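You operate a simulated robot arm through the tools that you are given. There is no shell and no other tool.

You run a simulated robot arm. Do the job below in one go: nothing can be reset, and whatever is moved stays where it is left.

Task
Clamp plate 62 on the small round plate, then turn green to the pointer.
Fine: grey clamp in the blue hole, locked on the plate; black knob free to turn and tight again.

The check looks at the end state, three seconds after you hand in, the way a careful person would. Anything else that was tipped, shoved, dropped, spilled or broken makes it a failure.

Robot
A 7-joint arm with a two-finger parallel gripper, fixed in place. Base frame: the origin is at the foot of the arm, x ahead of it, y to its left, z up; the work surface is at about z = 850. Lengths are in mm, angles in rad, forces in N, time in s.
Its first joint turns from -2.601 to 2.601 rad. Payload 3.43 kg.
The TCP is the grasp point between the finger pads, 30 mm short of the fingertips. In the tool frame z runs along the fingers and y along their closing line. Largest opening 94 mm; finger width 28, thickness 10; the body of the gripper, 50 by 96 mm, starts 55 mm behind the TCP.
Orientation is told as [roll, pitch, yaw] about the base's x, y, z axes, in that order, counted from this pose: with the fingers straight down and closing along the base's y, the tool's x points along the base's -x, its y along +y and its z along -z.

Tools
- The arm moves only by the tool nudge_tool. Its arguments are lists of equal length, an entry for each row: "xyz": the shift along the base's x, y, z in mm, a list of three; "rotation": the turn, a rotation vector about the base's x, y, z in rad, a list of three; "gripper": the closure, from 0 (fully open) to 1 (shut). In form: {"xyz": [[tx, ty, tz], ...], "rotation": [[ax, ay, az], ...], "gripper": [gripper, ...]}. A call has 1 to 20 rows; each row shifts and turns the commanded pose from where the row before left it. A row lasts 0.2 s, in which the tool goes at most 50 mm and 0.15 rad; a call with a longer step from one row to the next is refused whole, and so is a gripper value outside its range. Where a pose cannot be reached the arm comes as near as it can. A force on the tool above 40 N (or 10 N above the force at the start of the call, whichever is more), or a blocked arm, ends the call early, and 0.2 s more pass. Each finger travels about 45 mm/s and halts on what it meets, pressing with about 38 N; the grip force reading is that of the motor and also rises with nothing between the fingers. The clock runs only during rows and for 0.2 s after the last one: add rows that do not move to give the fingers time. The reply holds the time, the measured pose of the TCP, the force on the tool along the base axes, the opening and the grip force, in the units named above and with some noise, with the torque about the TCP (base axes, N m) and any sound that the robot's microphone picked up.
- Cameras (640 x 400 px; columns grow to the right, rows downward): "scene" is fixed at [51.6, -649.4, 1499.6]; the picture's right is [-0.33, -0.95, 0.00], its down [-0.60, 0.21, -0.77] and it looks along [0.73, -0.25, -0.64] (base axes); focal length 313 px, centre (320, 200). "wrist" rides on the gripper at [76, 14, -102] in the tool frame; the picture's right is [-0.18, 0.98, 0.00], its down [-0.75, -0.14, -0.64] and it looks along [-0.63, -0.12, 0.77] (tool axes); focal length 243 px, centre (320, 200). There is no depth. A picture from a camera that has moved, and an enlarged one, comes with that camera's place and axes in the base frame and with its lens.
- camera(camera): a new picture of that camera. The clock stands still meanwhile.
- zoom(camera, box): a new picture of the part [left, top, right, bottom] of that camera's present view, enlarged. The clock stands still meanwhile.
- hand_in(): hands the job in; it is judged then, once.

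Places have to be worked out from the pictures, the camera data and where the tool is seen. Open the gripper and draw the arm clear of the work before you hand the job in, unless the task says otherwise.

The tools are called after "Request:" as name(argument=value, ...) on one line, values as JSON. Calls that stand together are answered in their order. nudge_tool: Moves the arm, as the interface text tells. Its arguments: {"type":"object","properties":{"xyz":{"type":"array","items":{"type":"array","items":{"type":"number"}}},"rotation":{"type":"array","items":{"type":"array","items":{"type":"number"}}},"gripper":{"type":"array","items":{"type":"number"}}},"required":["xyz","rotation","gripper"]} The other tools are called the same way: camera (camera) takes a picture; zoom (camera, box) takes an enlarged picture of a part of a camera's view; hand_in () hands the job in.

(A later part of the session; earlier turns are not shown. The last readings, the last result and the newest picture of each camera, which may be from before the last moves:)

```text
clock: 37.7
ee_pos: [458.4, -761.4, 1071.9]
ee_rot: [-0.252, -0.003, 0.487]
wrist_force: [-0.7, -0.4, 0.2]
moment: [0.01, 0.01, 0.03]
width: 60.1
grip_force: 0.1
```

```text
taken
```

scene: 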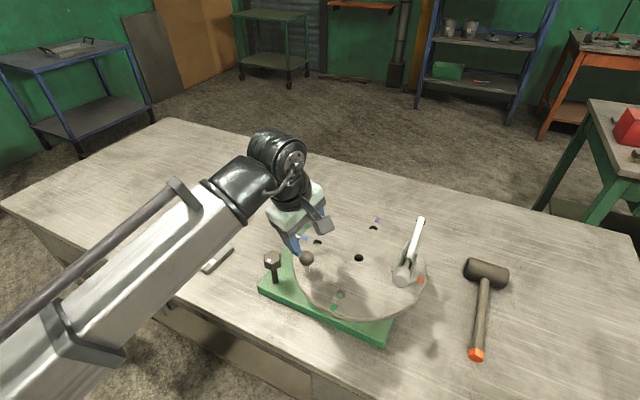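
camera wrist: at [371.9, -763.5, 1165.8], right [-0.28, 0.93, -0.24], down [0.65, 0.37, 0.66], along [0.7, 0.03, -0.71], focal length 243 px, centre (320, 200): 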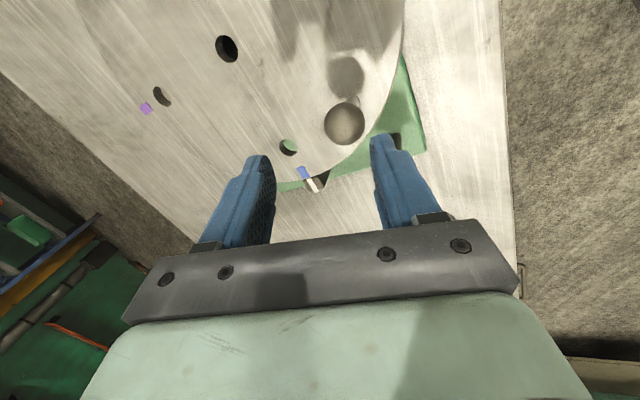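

The ball is confirmed at about (460,-762,987). I shift to line up along the tilted tool axis and descend onto it, fingers 60 mm apart.

Request:
nudge_tool(xyz=[[1, 11, 0], [1, 10, 0], [0, -3.9, -15], [0, -3.9, -15], [0, -3.9, -15], [0, -3.9, -15], [0, -3.9, -15], [0, -2.5, -10], [0, 0, 0]], rotation=[[0, 0, 0], [0, 0, 0], [0, 0, 0], [0, 0, 0], [0, 0, 0], [0, 0, 0], [0, 0, 0], [0, 0, 0], [0, 0, 0]], gripper=[0.36, 0.36, 0.36, 0.36, 0.36, 0.36, 0.36, 0.36, 0.36])

Request:
zoom(camera="wrist", box=[160, 50, 480, 250])

Request:
zoom(camera="scene", box=[250, 190, 370, 290])

```text
clock: 39.7
ee_pos: [459.6, -763.4, 985.6]
ee_rot: [-0.252, -0.003, 0.49]
wrist_force: [-0.4, 0.4, 0.5]
moment: [0.0, -0.01, 0.01]
width: 60.1
grip_force: 0.0
```

```text
2.00 times, centred on (320, 150) of wrist
camera zoom: at [374.2, -764.8, 1079.9], right [-0.28, 0.93, -0.24], down [0.65, 0.37, 0.66], along [0.7, 0.03, -0.71], focal length 485 px, centre (320, 300)
```

zoom: 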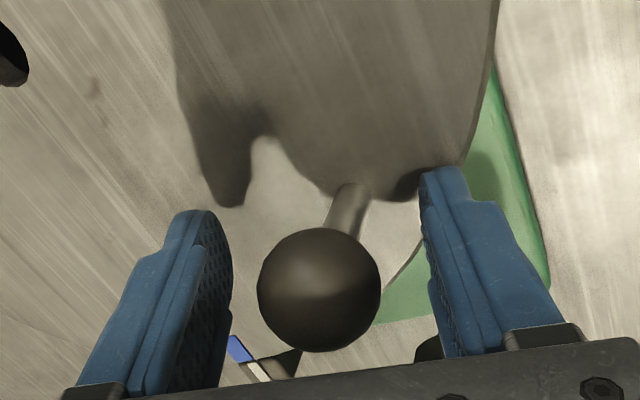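

```text
4.00 times, centred on (310, 240) of scene
camera zoom: at [51.6, -649.4, 1499.6], right [-0.33, -0.95, 0.0], down [-0.6, 0.21, -0.77], along [0.73, -0.25, -0.64], focal length 1253 px, centre (360, 40)
```

zoom: 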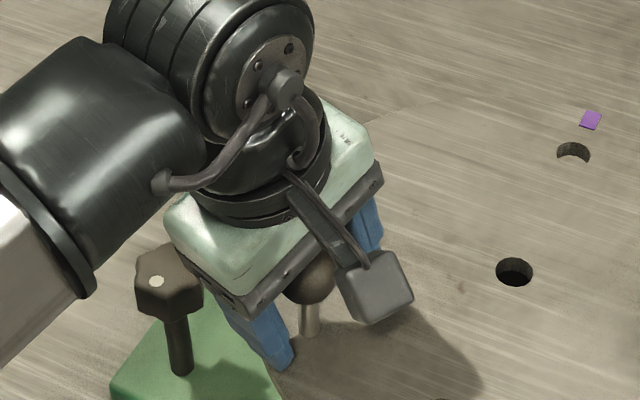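

The ball sits right at the grasp point, so I close on it.

Request:
nudge_tool(xyz=[[0, 0, 0], [0, 0, 0], [0, 0, 0], [0, 0, 0]], rotation=[[0, 0, 0], [0, 0, 0], [0, 0, 0], [0, 0, 0]], gripper=[0.6, 1, 1, 1])

```text
clock: 40.7
ee_pos: [461.3, -763.0, 984.7]
ee_rot: [-0.25, -0.003, 0.489]
wrist_force: [0.3, -2.5, 1.9]
moment: [0.05, -0.03, 0.06]
width: 31.7
grip_force: 45.6
```

The ball is gripped at (461,-763). I test whether the disc turns with a short clockwise arc about the estimated centre (462,-885).

Request:
nudge_tool(xyz=[[5, -0.1, 0], [5.6, -0.3, 0], [10.6, -1.3, 0], [10.4, -2.2, 0], [0, 0, 0]], rotation=[[0, 0, 0], [0, 0, 0], [0, 0, 0], [0, 0, 0], [0, 0, 0]], gripper=[1, 1, 1, 1, 1])

Request:
camera(camera="scene")

```text
clock: 41.9
ee_pos: [493.6, -767.6, 986.3]
ee_rot: [-0.25, -0.005, 0.49]
wrist_force: [1.2, 6.3, -6.7]
moment: [0.05, 0.06, -0.14]
width: 31.6
grip_force: 44.2
```

```text
taken
```

scene: 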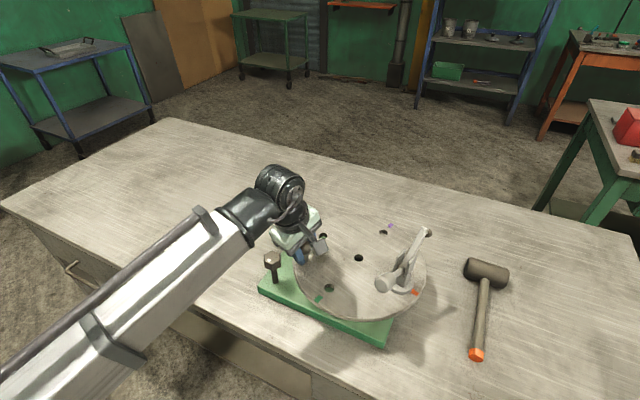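

The disc turns freely with the ball. Before passing the pointer I regrip the ball 10 mm nearer the fingertips for clearance.

Request:
nudge_tool(xyz=[[0, 0, 0], [0, 0, 0], [0, 2.5, 9.7], [0, 0, 0], [0, 0, 0], [0, 0, 0]], rotation=[[0, 0, 0], [0, 0, 0], [0, 0, 0], [0, 0, 0], [0, 0, 0], [0, 0, 0]], gripper=[0.55, 0.55, 0.55, 0.55, 1, 1])

Request:
camera(camera="wrist")

```text
clock: 43.3
ee_pos: [492.6, -762.5, 996.7]
ee_rot: [-0.25, -0.005, 0.487]
wrist_force: [-0.2, 5.4, -1.7]
moment: [0.11, 0.1, -0.1]
width: 31.7
grip_force: 37.7
```

```text
taken
camera wrist: at [406.1, -766.0, 1090.4], right [-0.28, 0.93, -0.24], down [0.65, 0.37, 0.66], along [0.7, 0.03, -0.71], focal length 243 px, centre (320, 200)
```

wrist: 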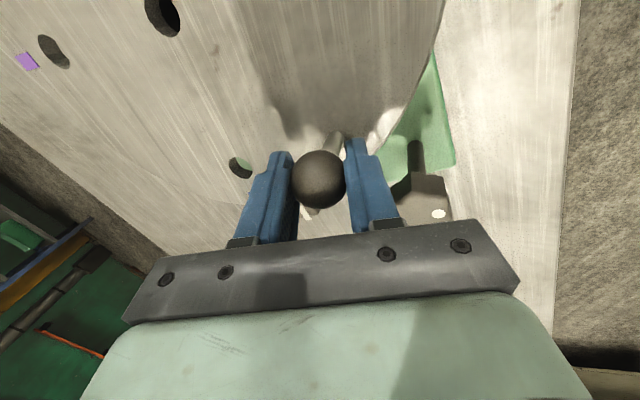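

Gripped again with clearance. I continue the clockwise arc to bring the clamp round to the near-left side.

Request:
nudge_tool(xyz=[[5.1, -1.5, 0], [5.1, -1.6, 0], [9.9, -4.0, 0], [9.5, -4.8, 0], [9, -5.6, 0], [8.5, -6.4, 0], [7.9, -7.1, 0], [7.3, -7.8, 0], [6.5, -8.4, 0], [5.8, -8.9, 0], [2.6, -4.6, 0], [0, 0, 0]], rotation=[[0, 0, 0], [0, 0, 0], [0, 0, 0], [0, 0, 0], [0, 0, 0], [0, 0, 0], [0, 0, 0], [0, 0, 0], [0, 0, 0], [0, 0, 0], [0, 0, 0], [0, 0, 0]], gripper=[1, 1, 1, 1, 1, 1, 1, 1, 1, 1, 1, 1])

Request:
camera(camera="scene")

Request:
camera(camera="wrist")

```text
clock: 45.9
ee_pos: [568.9, -826.3, 996.7]
ee_rot: [-0.254, -0.004, 0.49]
wrist_force: [-1.6, 2.4, 0.9]
moment: [-0.11, 0.51, -0.39]
width: 31.4
grip_force: 45.0
```

```text
taken
```

scene: 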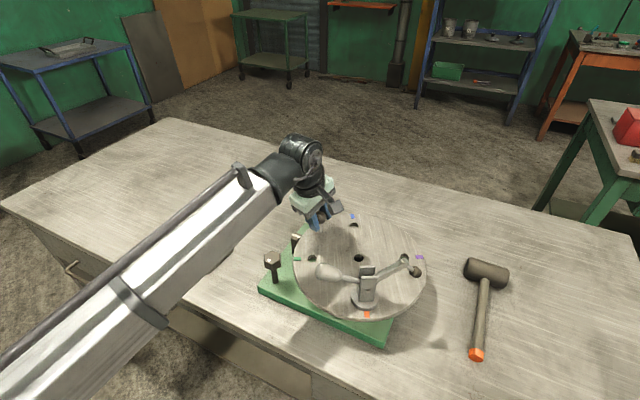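

```text
taken
camera wrist: at [483.3, -828.0, 1091.3], right [-0.28, 0.93, -0.24], down [0.65, 0.37, 0.66], along [0.7, 0.03, -0.71], focal length 243 px, centre (320, 200)
```

wrist: 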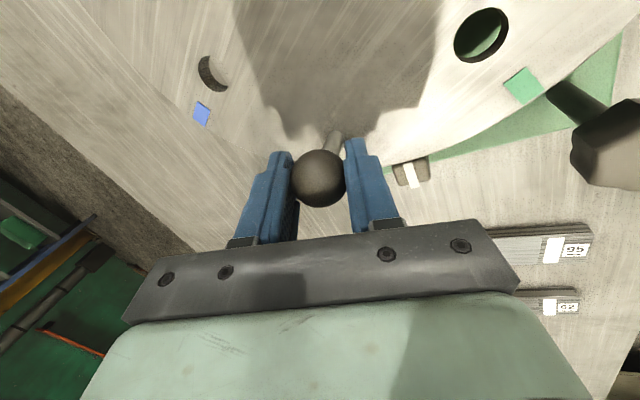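

The disc turned smoothly, and the scene camera now sees the clamp side-on, so I zoom in on it.

Request:
zoom(camera="scene", box=[300, 230, 440, 330])

Request:
zoom(camera="scene", box=[255, 195, 385, 285])

```text
4.00 times, centred on (370, 280) of scene
camera zoom: at [51.6, -649.4, 1499.6], right [-0.33, -0.95, 0.0], down [-0.6, 0.21, -0.77], along [0.73, -0.25, -0.64], focal length 1253 px, centre (120, -120)
```

zoom: 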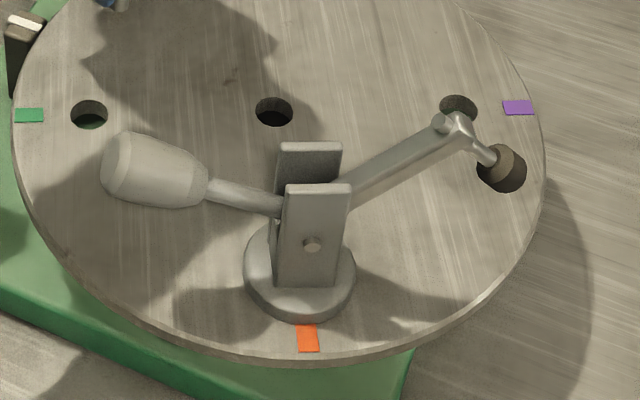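

```text
4.44 times, centred on (320, 240) of scene
camera zoom: at [51.6, -649.4, 1499.6], right [-0.33, -0.95, 0.0], down [-0.6, 0.21, -0.77], along [0.73, -0.25, -0.64], focal length 1392 px, centre (320, 22)
```

zoom: 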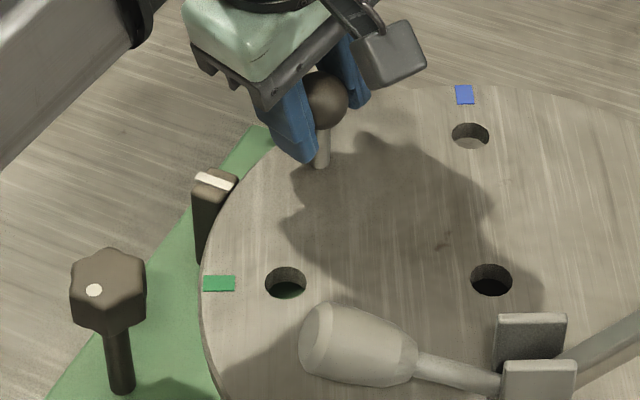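

The clamp is now clear: round flange, two tall cheeks, bar raised, and handle laid back over the disc. Its post is near (360,-852). I release the ball, back off, straighten the tool with yaw 1.257 to match the cheeks, and move above the clamp.

Request:
nudge_tool(xyz=[[0, 0, 0], [0, 0, 0], [-2.3, 4.4, 19.4], [-2.3, 4.4, 19.4], [-2.3, 4.4, 19.4], [-2.3, 4.4, 19.4], [-2.3, 4.4, 19.4], [-2.3, 4.4, 19.4], [-10, 0, 10], [-20, -3, 10], [-20, -5, 0], [-20, -5, 0], [-20, -5, 0], [-20, -5, 0], [-20, -5, 0], [-20, -5, 0], [0, 0, 0]], rotation=[[0, 0, 0], [0, 0, 0], [0, 0, 0], [0, 0, 0], [0, 0, 0], [0, 0, 0], [0, 0, 0], [0, 0, 0], [0.044, 0.0235, 0], [0.044, 0.0235, 0], [0.044, 0.0235, 0], [0.044, 0.0235, 0], [0.044, 0.0235, 0], [0, 0, 0.07], [0, 0, 0.07], [0, 0, 0.07], [0, 0, 0]], gripper=[0.36, 0.36, 0.36, 0.36, 0.36, 0.36, 0.36, 0.36, 0, 0, 0, 0, 0, 0, 0, 0, 0])

Request:
camera(camera="scene")

```text
clock: 49.5
ee_pos: [406.3, -831.5, 1131.3]
ee_rot: [-0.001, -0.004, 0.697]
wrist_force: [0.5, -0.3, 0.4]
moment: [0.0, -0.01, 0.01]
width: 94.1
grip_force: 0.1
```

```text
taken
```

scene: 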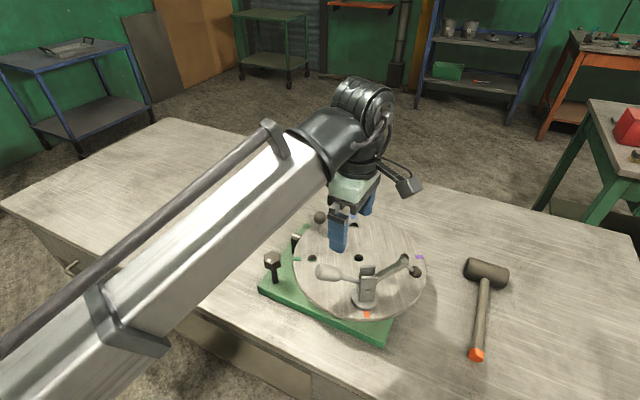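

The tool is vertical and clear. I finish the yaw and go over the post.

Request:
nudge_tool(xyz=[[-6, -2.5, 0], [-6, -2.5, 0], [-6, -2.5, 0], [-6, -2.5, 0], [-6, -2.5, 0], [-6, -2.5, 0], [-6, -2.5, 0], [-4, -2.5, 0], [0, 0, 0]], rotation=[[0, 0, 0.07], [0, 0, 0.07], [0, 0, 0.07], [0, 0, 0.07], [0, 0, 0.07], [0, 0, 0.07], [0, 0, 0.07], [0, 0, 0.07], [0, 0, 0]], gripper=[0, 0, 0, 0, 0, 0, 0, 0, 0])

Request:
camera(camera="wrist")

Request:
zoom(camera="scene", box=[290, 170, 450, 330])

```text
clock: 51.5
ee_pos: [359.6, -851.2, 1132.7]
ee_rot: [-0.002, -0.005, 1.259]
wrist_force: [1.1, 0.1, -0.1]
moment: [0.01, 0.01, 0.02]
width: 93.9
grip_force: 0.2
```

```text
taken
camera wrist: at [322.2, -920.4, 1234.0], right [-0.88, 0.48, 0.0], down [0.36, 0.67, 0.64], along [0.31, 0.57, -0.76], focal length 243 px, centre (320, 200)
```

wrist: 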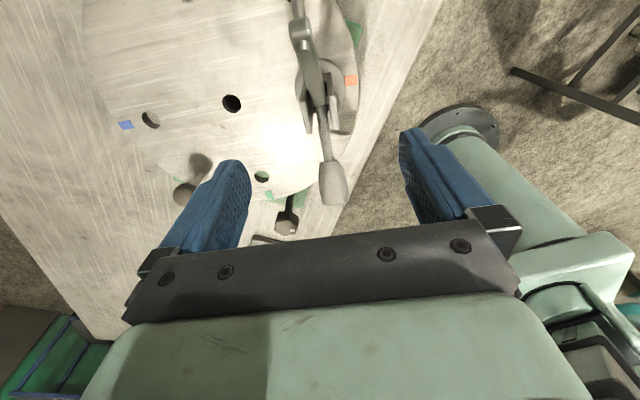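

```text
2.50 times, centred on (370, 250) of scene
camera zoom: at [51.6, -649.4, 1499.6], right [-0.33, -0.95, 0.0], down [-0.6, 0.21, -0.77], along [0.73, -0.25, -0.64], focal length 783 px, centre (195, 75)
```

zoom: 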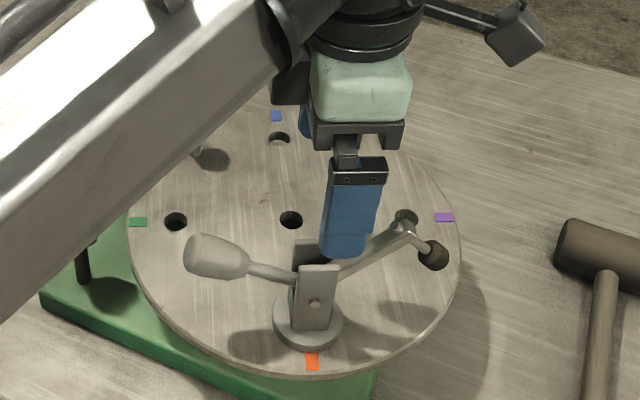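

Zooming on the clamp to centre the fingers over the cheeks.

Request:
zoom(camera="wrist", box=[250, 0, 410, 220])

```text
1.82 times, centred on (330, 110) of wrist
camera zoom: at [322.2, -920.4, 1234.0], right [-0.88, 0.48, 0.0], down [0.36, 0.67, 0.64], along [0.31, 0.57, -0.76], focal length 441 px, centre (302, 364)
```

zoom: 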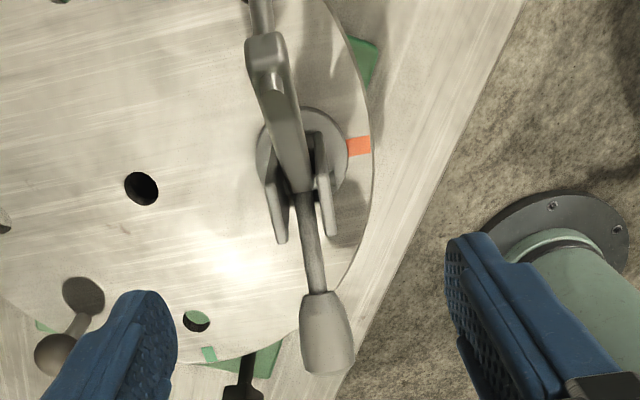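

The cheeks line up with my closing line and are laterally centred within about 2 mm; their tops are at z about 1035–1045. I shift 4 mm toward the handle side and descend partway with the fingers wide.

Request:
nudge_tool(xyz=[[0.5, 2, -10], [0.5, 2, -15], [0.5, 0, -15], [0, 0, -15], [0, 0, -15], [0, 0, -10], [0, 0, 0]], rotation=[[0, 0, 0], [0, 0, 0], [0, 0, 0], [0, 0, 0], [0, 0, 0], [0, 0, 0], [0, 0, 0]], gripper=[0.2, 0.2, 0.2, 0.2, 0.2, 0.2, 0.2])

Request:
camera(camera="wrist")

Request:
zoom(camera="scene", box=[310, 190, 450, 330])

```text
clock: 53.1
ee_pos: [361.7, -847.9, 1051.5]
ee_rot: [-0.002, -0.002, 1.257]
wrist_force: [0.1, -0.3, -0.1]
moment: [0.02, -0.01, 0.01]
width: 75.2
grip_force: 0.2
```

```text
taken
camera wrist: at [324.1, -916.2, 1153.8], right [-0.88, 0.48, 0.0], down [0.37, 0.67, 0.64], along [0.31, 0.57, -0.76], focal length 243 px, centre (320, 200)
```

wrist: 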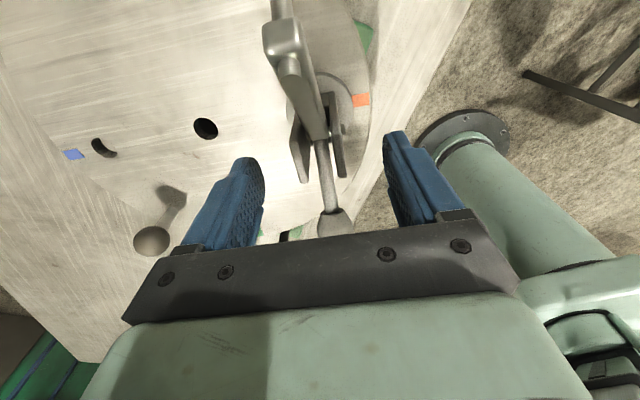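

```text
2.86 times, centred on (380, 260) of scene
camera zoom: at [51.6, -649.4, 1499.6], right [-0.33, -0.95, 0.0], down [-0.6, 0.21, -0.77], along [0.73, -0.25, -0.64], focal length 895 px, centre (149, 29)
```

zoom: 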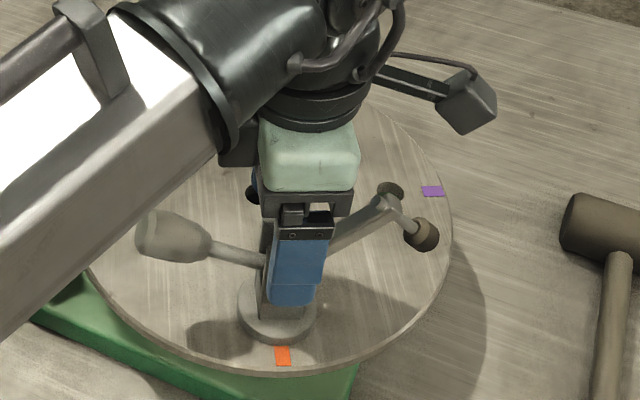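

The fingers straddle the cheeks and the camera is well clear of the bar. I shift about 5 mm more toward the handle, lower to z about 1008 and close gently.

Request:
nudge_tool(xyz=[[1, 2.5, -8], [0.5, 2.3, -9], [0, 0, -9], [0, 0, -9], [0, 0, -8], [0, 0, 0], [0, 0, 0], [0, 0, 0], [0, 0, 0], [0, 0, 0], [0, 0, 0]], rotation=[[0, 0, 0], [0, 0, 0], [0, 0, 0], [0, 0, 0], [0, 0, 0], [0, 0, 0], [0, 0, 0], [0, 0, 0], [0, 0, 0], [0, 0, 0], [0, 0, 0]], gripper=[0.2, 0.2, 0.2, 0.2, 0.2, 0.2, 0.5, 0.8, 1, 1, 1])

Request:
camera(camera="wrist")

Request:
zoom(camera="scene", box=[310, 190, 450, 330])

```text
clock: 55.5
ee_pos: [362.7, -842.8, 1008.5]
ee_rot: [-0.001, -0.002, 1.256]
wrist_force: [0.9, 0.7, -0.1]
moment: [0.04, 0.06, -0.02]
width: 34.1
grip_force: 38.1
```

```text
taken
camera wrist: at [325.3, -911.6, 1110.2], right [-0.88, 0.48, 0.0], down [0.37, 0.67, 0.64], along [0.31, 0.57, -0.76], focal length 243 px, centre (320, 200)
```

wrist: 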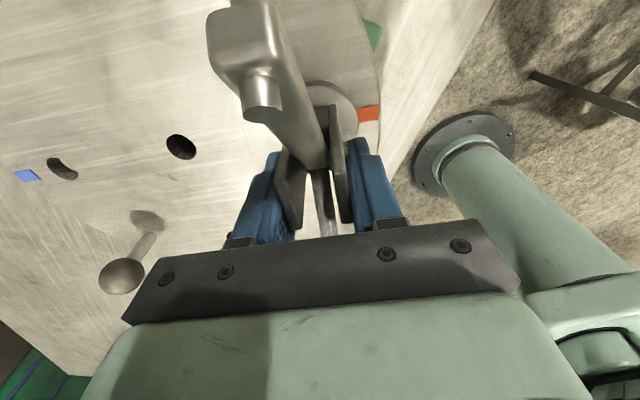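

```text
2.86 times, centred on (380, 260) of scene
camera zoom: at [51.6, -649.4, 1499.6], right [-0.33, -0.95, 0.0], down [-0.6, 0.21, -0.77], along [0.73, -0.25, -0.64], focal length 895 px, centre (149, 29)
```

zoom: 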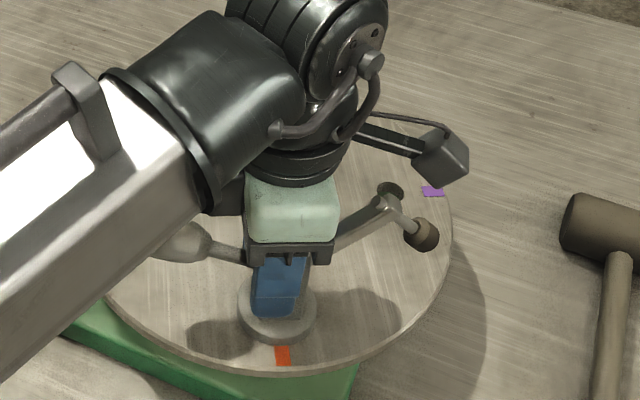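

The grip on the cheeks is solid at 34 mm. I lift straight up slowly.

Request:
nudge_tool(xyz=[[0, 0, 5], [0, 0, 5], [0, 0, 8], [0, 0, 8], [0, 0, 8], [0, 0, 8], [0, 0, 0]], rotation=[[0, 0, 0], [0, 0, 0], [0, 0, 0], [0, 0, 0], [0, 0, 0], [0, 0, 0], [0, 0, 0]], gripper=[1, 1, 1, 1, 1, 1, 1])

Request:
zoom(camera="scene", box=[310, 190, 450, 330])

```text
clock: 57.1
ee_pos: [361.2, -842.3, 1050.9]
ee_rot: [-0.001, -0.004, 1.257]
wrist_force: [-0.1, 0.0, -4.9]
moment: [0.04, -0.01, 0.01]
width: 34.2
grip_force: 38.1
```

```text
2.86 times, centred on (380, 260) of scene
camera zoom: at [51.6, -649.4, 1499.6], right [-0.33, -0.95, 0.0], down [-0.6, 0.21, -0.77], along [0.73, -0.25, -0.64], focal length 895 px, centre (149, 29)
```

zoom: 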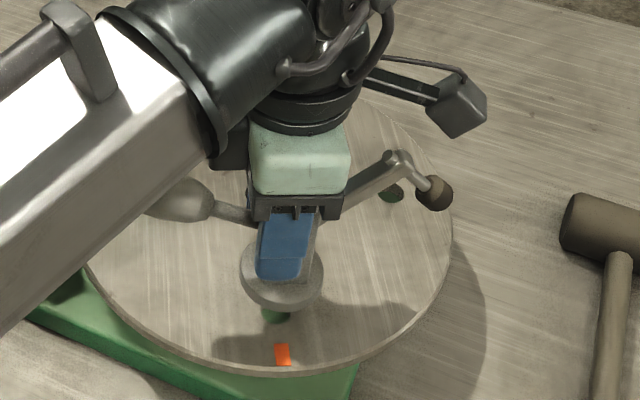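

Lifted with 4.9 N of weight. I zoom in to see the peg beneath the flange.

Request:
zoom(camera="scene", box=[345, 255, 395, 320])

Request:
camera(camera="wrist")

```text
6.15 times, centred on (370, 288) of scene
camera zoom: at [51.6, -649.4, 1499.6], right [-0.33, -0.95, 0.0], down [-0.6, 0.21, -0.77], along [0.73, -0.25, -0.64], focal length 1928 px, centre (12, -338)
```

zoom: 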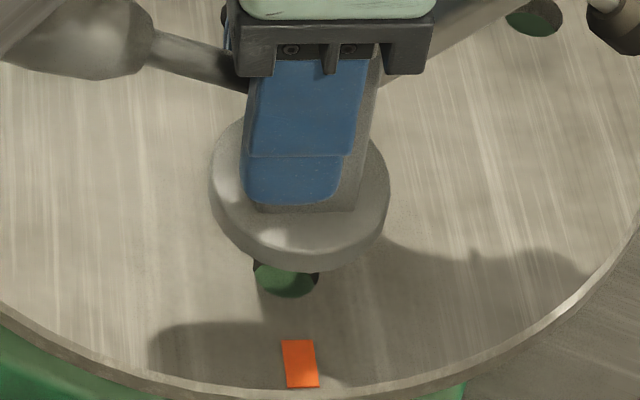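

```text
taken
camera wrist: at [324.7, -910.9, 1152.4], right [-0.88, 0.48, 0.0], down [0.37, 0.67, 0.64], along [0.31, 0.57, -0.76], focal length 243 px, centre (320, 200)
```

wrist: 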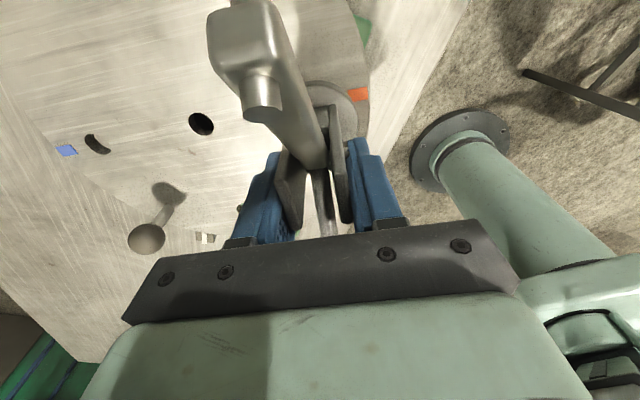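

The peg is short and now clear of the hole. Scene measurements put the orange→green hole vector at about (134.2, 67.6). I carry the clamp over the green hole with the same yaw.

Request:
nudge_tool(xyz=[[6.2, 3.6, 4], [10, 5, 4], [14, 7, 0], [14, 7, 0], [15, 7.5, 0], [15, 7.5, 0], [15, 7.5, 0], [15, 7.5, 0], [14, 7, 0], [10, 5, 0], [6, 3, 0], [0, 0, 0], [0, 0, 0]], rotation=[[0, 0, 0], [0, 0, 0], [0, 0, 0], [0, 0, 0], [0, 0, 0], [0, 0, 0], [0, 0, 0], [0, 0, 0], [0, 0, 0], [0, 0, 0], [0, 0, 0], [0, 0, 0], [0, 0, 0]], gripper=[1, 1, 1, 1, 1, 1, 1, 1, 1, 1, 1, 1, 1])

Request:
camera(camera="scene")

Request:
zoom(camera="scene", box=[270, 200, 370, 300])

Request:
camera(camera="wrist")

```text
clock: 59.9
ee_pos: [495.3, -774.4, 1059.4]
ee_rot: [0.0, -0.005, 1.257]
wrist_force: [-0.9, 0.4, -5.3]
moment: [0.05, -0.03, -0.01]
width: 34.2
grip_force: 37.8
```

```text
taken
```

scene: 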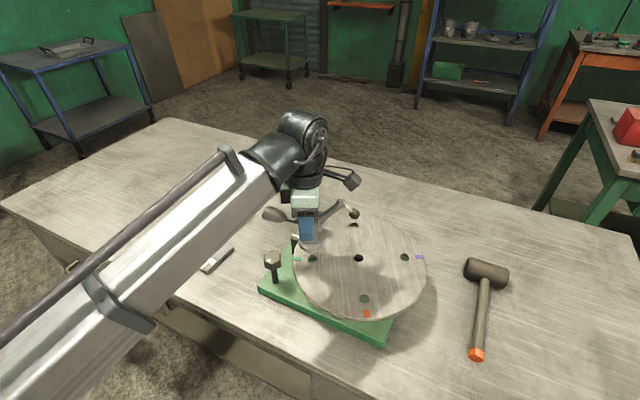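

```text
4.00 times, centred on (320, 250) of scene
camera zoom: at [51.6, -649.4, 1499.6], right [-0.33, -0.95, 0.0], down [-0.6, 0.21, -0.77], along [0.73, -0.25, -0.64], focal length 1253 px, centre (320, 0)
```

zoom: 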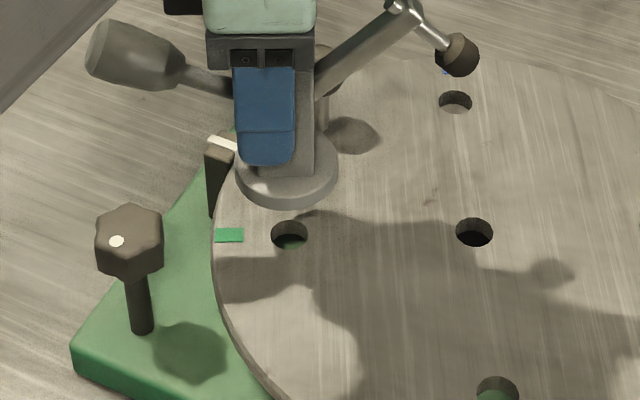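

```text
taken
camera wrist: at [459.0, -843.6, 1161.2], right [-0.88, 0.48, 0.0], down [0.37, 0.67, 0.64], along [0.31, 0.57, -0.76], focal length 243 px, centre (320, 200)
```

wrist: 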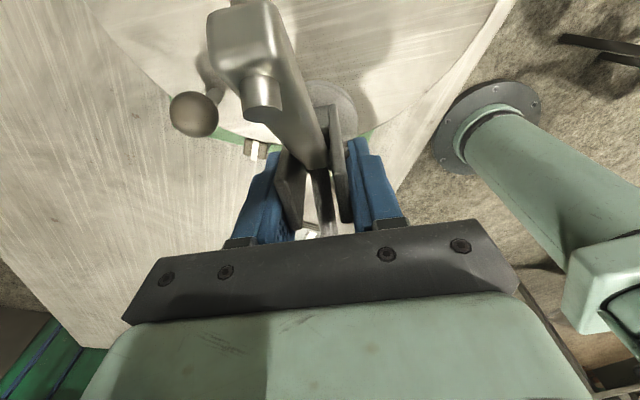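

The clamp hangs over the green hole. I zoom on the whole disc to measure all hole positions accurately before lowering.

Request:
zoom(camera="scene", box=[290, 210, 440, 325])

Request:
zoom(camera="scene", box=[340, 280, 390, 320])

Request:
zoom(camera="scene", box=[285, 225, 335, 275])

```text
3.48 times, centred on (365, 268) of scene
camera zoom: at [51.6, -649.4, 1499.6], right [-0.33, -0.95, 0.0], down [-0.6, 0.21, -0.77], along [0.73, -0.25, -0.64], focal length 1090 px, centre (164, -35)
```

zoom: 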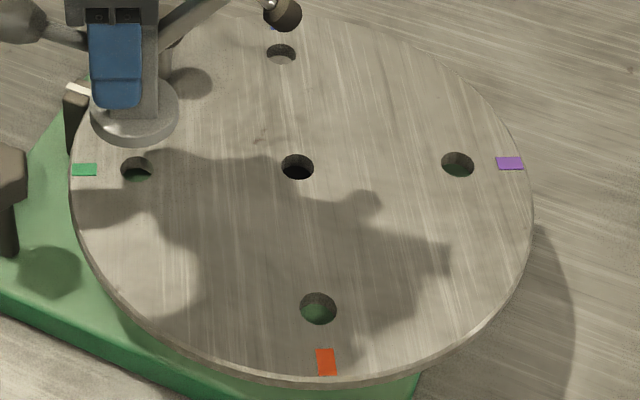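

```text
10.00 times, centred on (365, 300) of scene
camera zoom: at [51.6, -649.4, 1499.6], right [-0.33, -0.95, 0.0], down [-0.6, 0.21, -0.77], along [0.73, -0.25, -0.64], focal length 3133 px, centre (-130, -800)
```

zoom: 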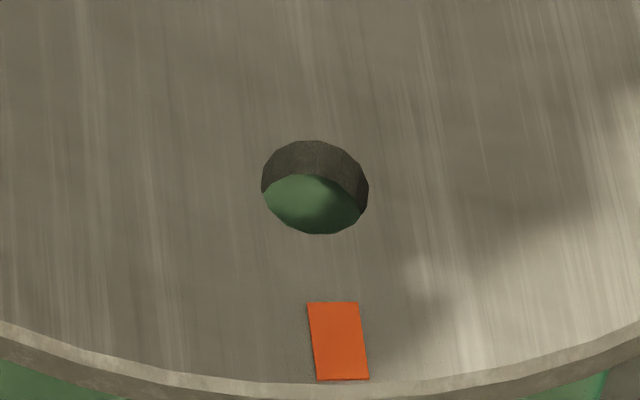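

```text
8.00 times, centred on (310, 250) of scene
camera zoom: at [51.6, -649.4, 1499.6], right [-0.33, -0.95, 0.0], down [-0.6, 0.21, -0.77], along [0.73, -0.25, -0.64], focal length 2507 px, centre (400, -200)
```

zoom: 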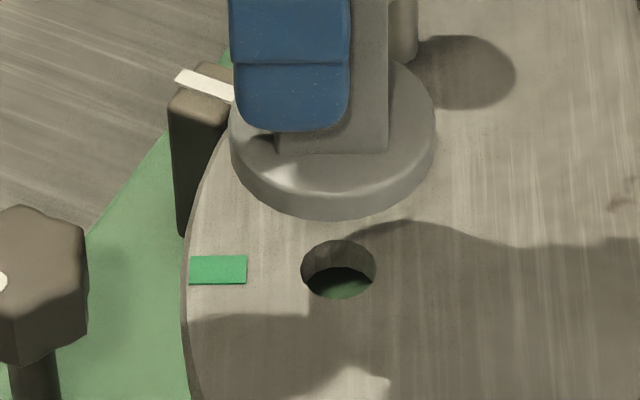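

Four holes fit a circle of radius 106 about (465,-886), consistent with my move. I lower the clamp slowly and watch for contact.

Request:
nudge_tool(xyz=[[0, 0, -8], [0, 0, -8], [0, 0, -6], [0, 0, -4], [0, 0, -3], [0, 0, -3], [0, 0, -3], [0, 0, -3], [0, 0, -3], [0, 0, -3], [0, 0, 0]], rotation=[[0, 0, 0], [0, 0, 0], [0, 0, 0], [0, 0, 0], [0, 0, 0], [0, 0, 0], [0, 0, 0], [0, 0, 0], [0, 0, 0], [0, 0, 0], [0, 0, 0]], gripper=[1, 1, 1, 1, 1, 1, 1, 1, 1, 1, 1])

Request:
zoom(camera="scene", box=[270, 200, 370, 300])

```text
clock: 62.3
ee_pos: [496.8, -775.9, 1015.1]
ee_rot: [-0.002, -0.003, 1.256]
wrist_force: [0.7, 0.0, -4.8]
moment: [-0.01, -0.03, -0.01]
width: 34.0
grip_force: 37.6
```

```text
4.00 times, centred on (320, 250) of scene
camera zoom: at [51.6, -649.4, 1499.6], right [-0.33, -0.95, 0.0], down [-0.6, 0.21, -0.77], along [0.73, -0.25, -0.64], focal length 1253 px, centre (320, 0)
```

zoom: 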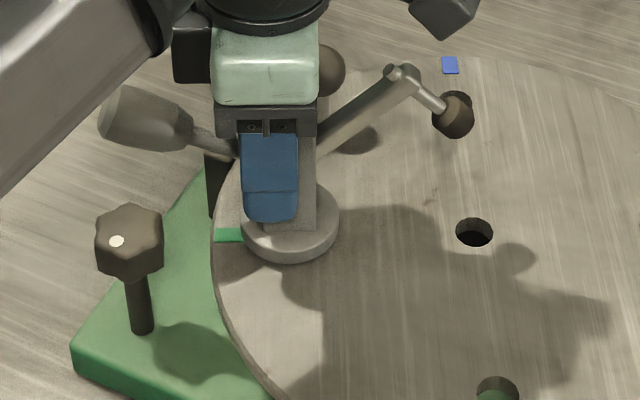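

No contact yet at 6.5 mm above seat height, so the peg is probably entering. I finish lowering.

Request:
nudge_tool(xyz=[[0, 0, -2], [0, 0, -2], [0, 0, -2], [0, 0, -1], [0, 0, 0], [0, 0, 0]], rotation=[[0, 0, 0], [0, 0, 0], [0, 0, 0], [0, 0, 0], [0, 0, 0], [0, 0, 0]], gripper=[1, 1, 1, 1, 1, 1])

Request:
zoom(camera="scene", box=[270, 200, 370, 300])

```text
clock: 63.7
ee_pos: [495.2, -774.5, 1008.8]
ee_rot: [-0.003, -0.002, 1.257]
wrist_force: [-5.1, 0.4, 9.2]
moment: [0.18, 0.16, -0.46]
width: 34.0
grip_force: 38.0
```

```text
4.00 times, centred on (320, 250) of scene
camera zoom: at [51.6, -649.4, 1499.6], right [-0.33, -0.95, 0.0], down [-0.6, 0.21, -0.77], along [0.73, -0.25, -0.64], focal length 1253 px, centre (320, 0)
```

zoom: 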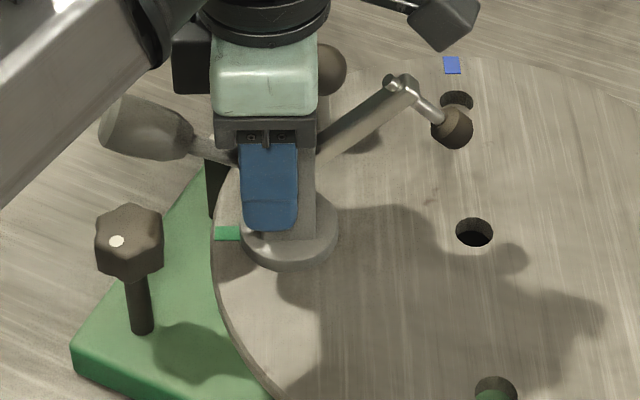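

Seated in the green hole. I raise 2 mm to unload the flange and turn the clamp clockwise in the hole about its post axis, checking side forces as I go.

Request:
nudge_tool(xyz=[[0, 0, 2], [1.08, -0.43, 0], [1.01, -0.55, 0], [0.93, -0.68, 0], [0.84, -0.79, 0], [0, 0, 0]], rotation=[[0, 0, 0], [0, 0, -0.1257], [0, 0, -0.1257], [0, 0, -0.1257], [0, 0, -0.1257], [0, 0, 0]], gripper=[1, 1, 1, 1, 1, 1])

```text
clock: 65.1
ee_pos: [502.4, -776.7, 1010.3]
ee_rot: [0.0, -0.004, 0.757]
wrist_force: [9.7, 5.9, -13.7]
moment: [0.1, -0.04, 0.68]
width: 35.0
grip_force: 38.0
```

Some side force built up, about 11 N. I look at the situation before continuing.

Request:
zoom(camera="scene", box=[260, 190, 380, 310])

Request:
camera(camera="wrist")

```text
3.33 times, centred on (320, 250) of scene
camera zoom: at [51.6, -649.4, 1499.6], right [-0.33, -0.95, 0.0], down [-0.6, 0.21, -0.77], along [0.73, -0.25, -0.64], focal length 1044 px, centre (320, 33)
```

zoom: 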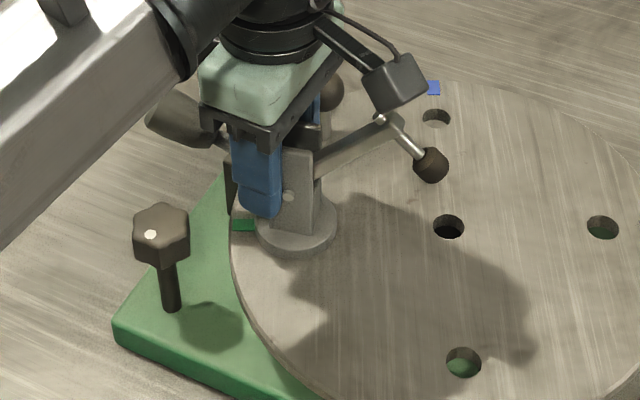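

```text
taken
camera wrist: at [436.2, -819.4, 1110.7], right [-0.54, 0.84, 0.0], down [0.64, 0.41, 0.65], along [0.54, 0.35, -0.76], focal length 243 px, centre (320, 200)
```

wrist: 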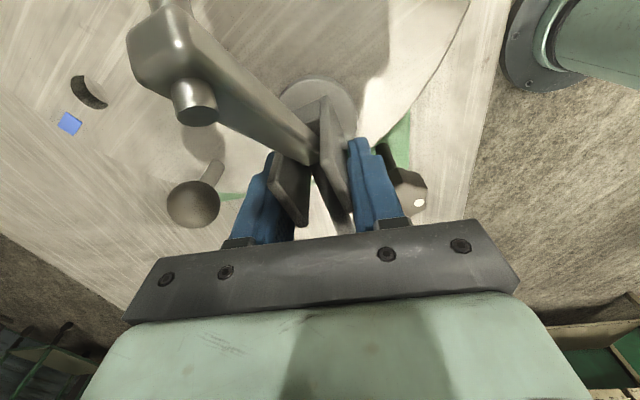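

The clamp only partly followed; it resists turning in the hole and has slipped in the pads. I open and rise to see its true pose, then regrip centred on the post and turn it in the air instead.

Request:
nudge_tool(xyz=[[0, 0, 0], [0, 0, 0], [0, 0, 0], [0, 0, 10], [0, 0, 20], [0, 0, 20], [0, 0, 20], [0, 0, 20], [0, 0, 20], [0, 0, 0]], rotation=[[0, 0, 0], [0, 0, 0], [0, 0, 0], [0, 0, 0], [0, 0, 0], [0, 0, 0], [0, 0, 0], [0, 0, 0], [0, 0, 0], [0, 0, 0]], gripper=[0.2, 0.2, 0.2, 0.2, 0.2, 0.2, 0.2, 0.2, 0.2, 0.2])

Request:
zoom(camera="scene", box=[260, 190, 380, 310])

Request:
camera(camera="wrist")

```text
clock: 67.3
ee_pos: [499.9, -777.8, 1121.5]
ee_rot: [-0.001, -0.004, 0.754]
wrist_force: [0.2, 1.1, 0.4]
moment: [0.02, -0.02, 0.03]
width: 75.2
grip_force: 0.1
```

```text
3.33 times, centred on (320, 250) of scene
camera zoom: at [51.6, -649.4, 1499.6], right [-0.33, -0.95, 0.0], down [-0.6, 0.21, -0.77], along [0.73, -0.25, -0.64], focal length 1044 px, centre (320, 33)
```

zoom: 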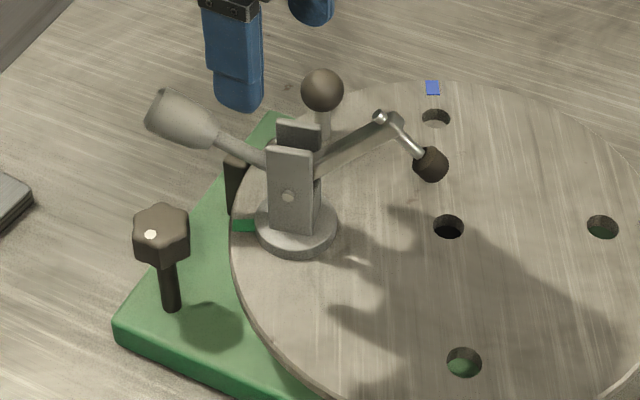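

```text
taken
camera wrist: at [434.2, -820.7, 1222.8], right [-0.54, 0.84, 0.0], down [0.64, 0.41, 0.64], along [0.54, 0.35, -0.76], focal length 243 px, centre (320, 200)
```

wrist: 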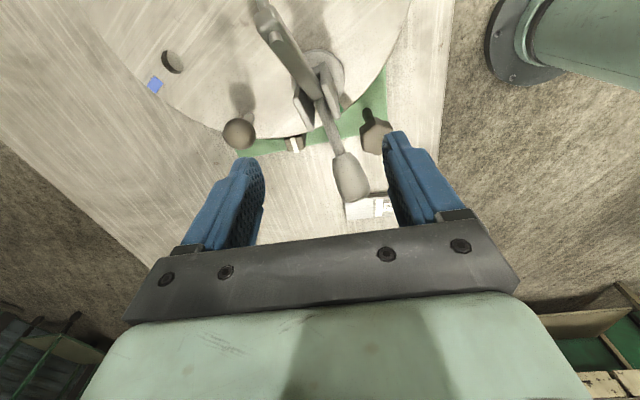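

The clamp stands upright and seated in the green hole. I zoom to measure its orientation relative to the gripper.

Request:
zoom(camera="wrist", box=[230, 0, 410, 210])

Request:
zoom(camera="scene", box=[290, 210, 365, 275])

```text
1.90 times, centred on (320, 105) of wrist
camera zoom: at [434.2, -820.7, 1222.8], right [-0.54, 0.84, 0.0], down [0.64, 0.41, 0.64], along [0.54, 0.35, -0.76], focal length 462 px, centre (320, 381)
```

zoom: 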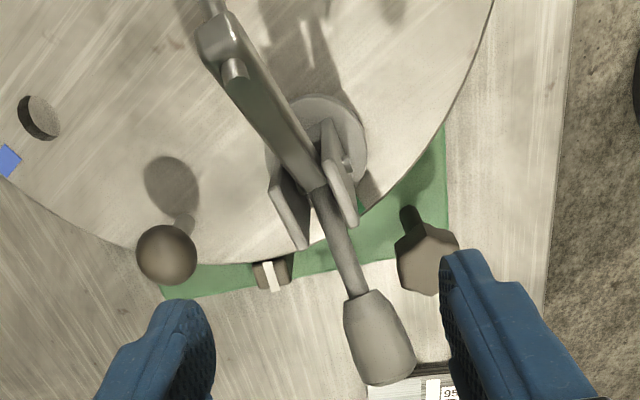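

```text
6.15 times, centred on (328, 242) of scene
camera zoom: at [51.6, -649.4, 1499.6], right [-0.33, -0.95, 0.0], down [-0.6, 0.21, -0.77], along [0.73, -0.25, -0.64], focal length 1928 px, centre (274, -62)
```

zoom: 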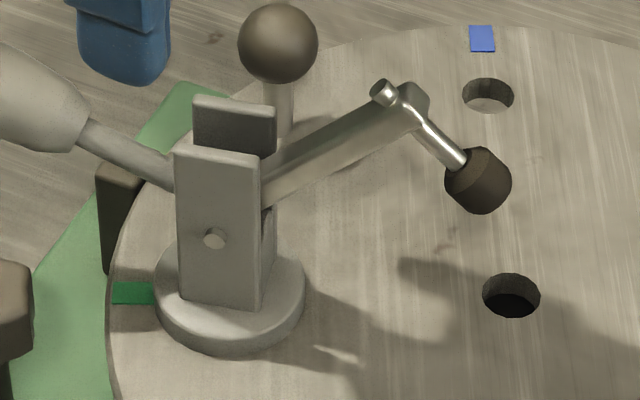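

Clamp yaw is about 1.01 rad and its cheeks are centred on the post at about (493.3,-784.2). I align with that, centred on the post, and descend to grip.

Request:
nudge_tool(xyz=[[-2.2, -2.2, 0], [-2.2, -2.1, 0], [-2.2, -2.1, 0], [0, 0, 0], [0, 0, -20], [0, 0, -20], [0, 0, -20], [0, 0, -15], [0, 0, -10], [0, 0, 0]], rotation=[[0, 0, 0.09], [0, 0, 0.09], [0, 0, 0.076], [0, 0, 0], [0, 0, 0], [0, 0, 0], [0, 0, 0], [0, 0, 0], [0, 0, 0], [0, 0, 0]], gripper=[0.2, 0.2, 0.2, 0.2, 0.2, 0.2, 0.2, 0.2, 0.2, 0.2])

Request:
zoom(camera="scene", box=[270, 190, 370, 290])

Request:
zoom(camera="wrist", box=[200, 40, 440, 240])

```text
clock: 69.5
ee_pos: [491.7, -785.0, 1034.6]
ee_rot: [-0.001, -0.004, 1.011]
wrist_force: [0.0, -1.1, 0.7]
moment: [0.01, -0.04, -0.02]
width: 75.2
grip_force: 0.1
```

```text
4.00 times, centred on (320, 240) of scene
camera zoom: at [51.6, -649.4, 1499.6], right [-0.33, -0.95, 0.0], down [-0.6, 0.21, -0.77], along [0.73, -0.25, -0.64], focal length 1253 px, centre (320, 40)
```

zoom: 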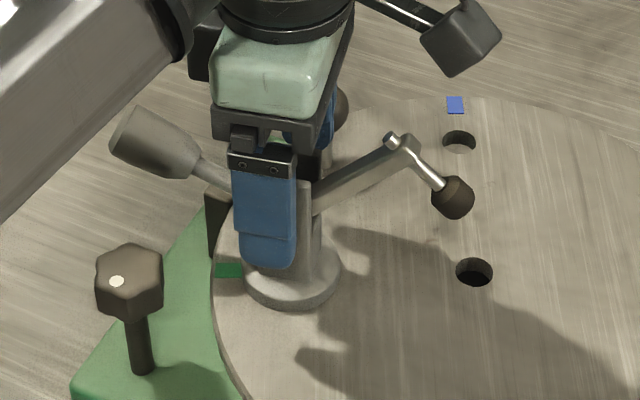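

```text
2.00 times, centred on (320, 140) of wrist
camera zoom: at [439.5, -842.7, 1136.7], right [-0.73, 0.68, 0.0], down [0.52, 0.56, 0.64], along [0.44, 0.47, -0.76], focal length 485 px, centre (320, 320)
```

zoom: 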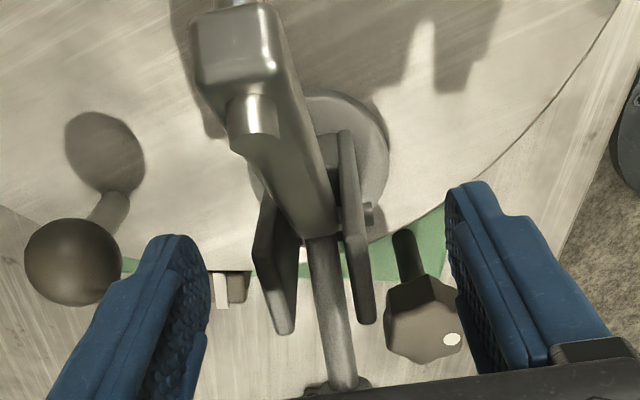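

Close to centred; I shift 2 mm toward the bar, lower to grip height and close.

Request:
nudge_tool(xyz=[[-0.5, -2, -7], [0, 0, -7], [0, 0, -6], [0, 0, -5], [0, 0, 0], [0, 0, 0], [0, 0, 0], [0, 0, 0], [0, 0, 0], [0, 0, 0]], rotation=[[0, 0, 0], [0, 0, 0], [0, 0, 0], [0, 0, 0], [0, 0, 0], [0, 0, 0], [0, 0, 0], [0, 0, 0], [0, 0, 0], [0, 0, 0]], gripper=[0.2, 0.2, 0.2, 0.2, 0.2, 0.5, 0.8, 1, 1, 1])

Request:
zoom(camera="wrist", box=[200, 40, 440, 240])

Request:
zoom(camera="scene", box=[270, 190, 370, 290])

```text
clock: 71.7
ee_pos: [493.0, -786.8, 1010.3]
ee_rot: [-0.001, -0.003, 1.011]
wrist_force: [-1.3, 1.2, -0.4]
moment: [0.11, 0.06, -0.31]
width: 34.2
grip_force: 37.8
```

```text
2.00 times, centred on (320, 140) of wrist
camera zoom: at [440.1, -843.5, 1112.1], right [-0.73, 0.68, 0.0], down [0.52, 0.56, 0.64], along [0.44, 0.47, -0.76], focal length 485 px, centre (320, 320)
```

zoom: 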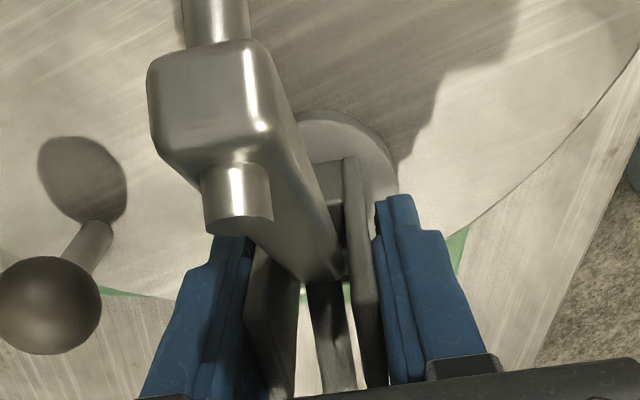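

```text
4.00 times, centred on (320, 240) of scene
camera zoom: at [51.6, -649.4, 1499.6], right [-0.33, -0.95, 0.0], down [-0.6, 0.21, -0.77], along [0.73, -0.25, -0.64], focal length 1253 px, centre (320, 40)
```

zoom: 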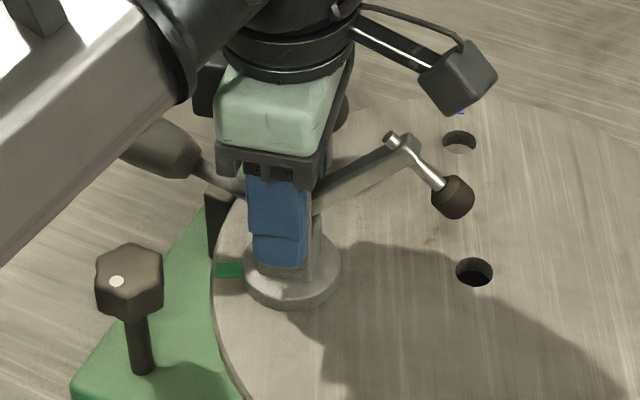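

Gripped squarely. I lift it clear, turn it in the air to yaw 0, then check alignment over the green hole.

Request:
nudge_tool(xyz=[[0, 0, 5], [0, 0, 8], [0, 0, 10], [0, 0, 10], [0, 0, 10], [0, 0, 0], [0, 0, 0], [0, 0, 0], [0, 0, 0], [0, 0, 0], [0, 0, 0], [0, 0, 0], [0, 0, 0], [0, 0, 0], [0, 0, 0], [0, 0, 0], [0, 0, 0]], rotation=[[0, 0, 0], [0, 0, 0], [0, 0, 0], [0, 0, 0], [0, 0, 0], [0, 0, -0.06], [0, 0, -0.1], [0, 0, -0.1], [0, 0, -0.1], [0, 0, -0.1], [0, 0, -0.1], [0, 0, -0.1], [0, 0, -0.1], [0, 0, -0.1], [0, 0, -0.1], [0, 0, -0.05], [0, 0, 0]], gripper=[1, 1, 1, 1, 1, 1, 1, 1, 1, 1, 1, 1, 1, 1, 1, 1, 1])

Request:
zoom(camera="scene", box=[270, 190, 370, 290])

Request:
camera(camera="wrist")

```text
clock: 75.3
ee_pos: [492.9, -786.7, 1052.5]
ee_rot: [-0.003, -0.005, 0.0]
wrist_force: [-0.9, -0.2, -5.8]
moment: [-0.01, 0.03, 0.01]
width: 34.2
grip_force: 38.3
```

```text
4.00 times, centred on (320, 240) of scene
camera zoom: at [51.6, -649.4, 1499.6], right [-0.33, -0.95, 0.0], down [-0.6, 0.21, -0.77], along [0.73, -0.25, -0.64], focal length 1253 px, centre (320, 40)
```

zoom: 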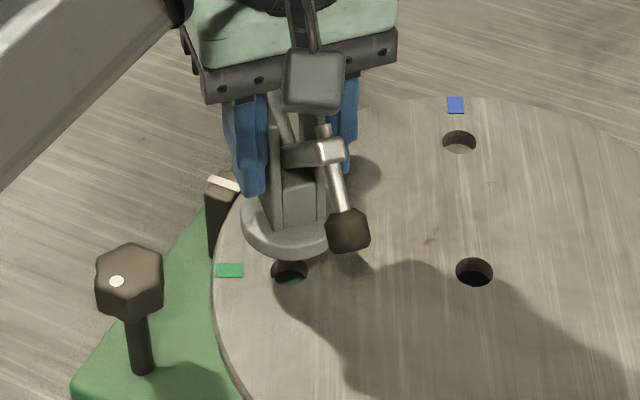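

```text
taken
camera wrist: at [416.6, -772.5, 1154.4], right [0.18, 0.98, 0.0], down [0.75, -0.14, 0.64], along [0.63, -0.12, -0.76], focal length 243 px, centre (320, 200)
```

wrist: 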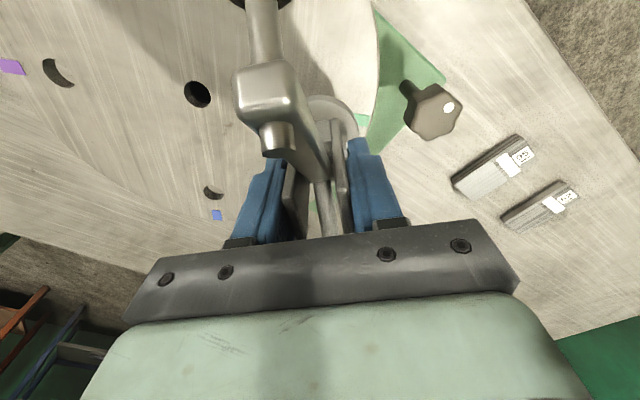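

Over the hole with a small estimated offset. I correct (-1,+1.5) and lower gently, watching lateral forces.

Request:
nudge_tool(xyz=[[-1, 1.5, -6], [0, 0, -8], [0, 0, -6], [0, 0, -4], [0, 0, -3], [0, 0, -3], [0, 0, -3], [0, 0, -3], [0, 0, -2], [0, 0, 0]], rotation=[[0, 0, 0], [0, 0, 0], [0, 0, 0], [0, 0, 0], [0, 0, 0], [0, 0, 0], [0, 0, 0], [0, 0, 0], [0, 0, 0], [0, 0, 0]], gripper=[1, 1, 1, 1, 1, 1, 1, 1, 1, 1])

Request:
zoom(camera="scene", box=[270, 190, 370, 290])

```text
clock: 77.5
ee_pos: [492.0, -785.3, 1013.9]
ee_rot: [0.0, -0.004, 0.001]
wrist_force: [-0.8, -0.3, -5.0]
moment: [0.02, 0.01, -0.05]
width: 34.2
grip_force: 38.0
```

```text
4.00 times, centred on (320, 240) of scene
camera zoom: at [51.6, -649.4, 1499.6], right [-0.33, -0.95, 0.0], down [-0.6, 0.21, -0.77], along [0.73, -0.25, -0.64], focal length 1253 px, centre (320, 40)
```

zoom: 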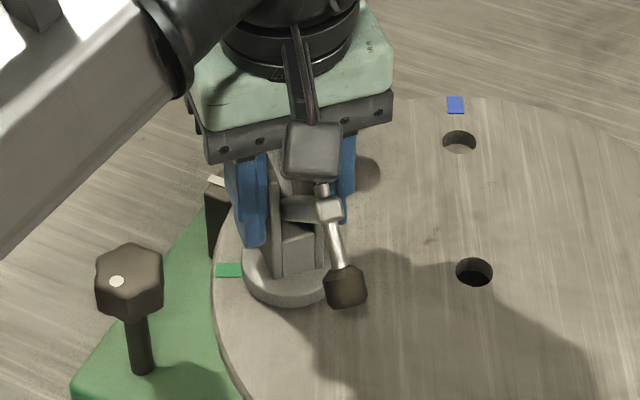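

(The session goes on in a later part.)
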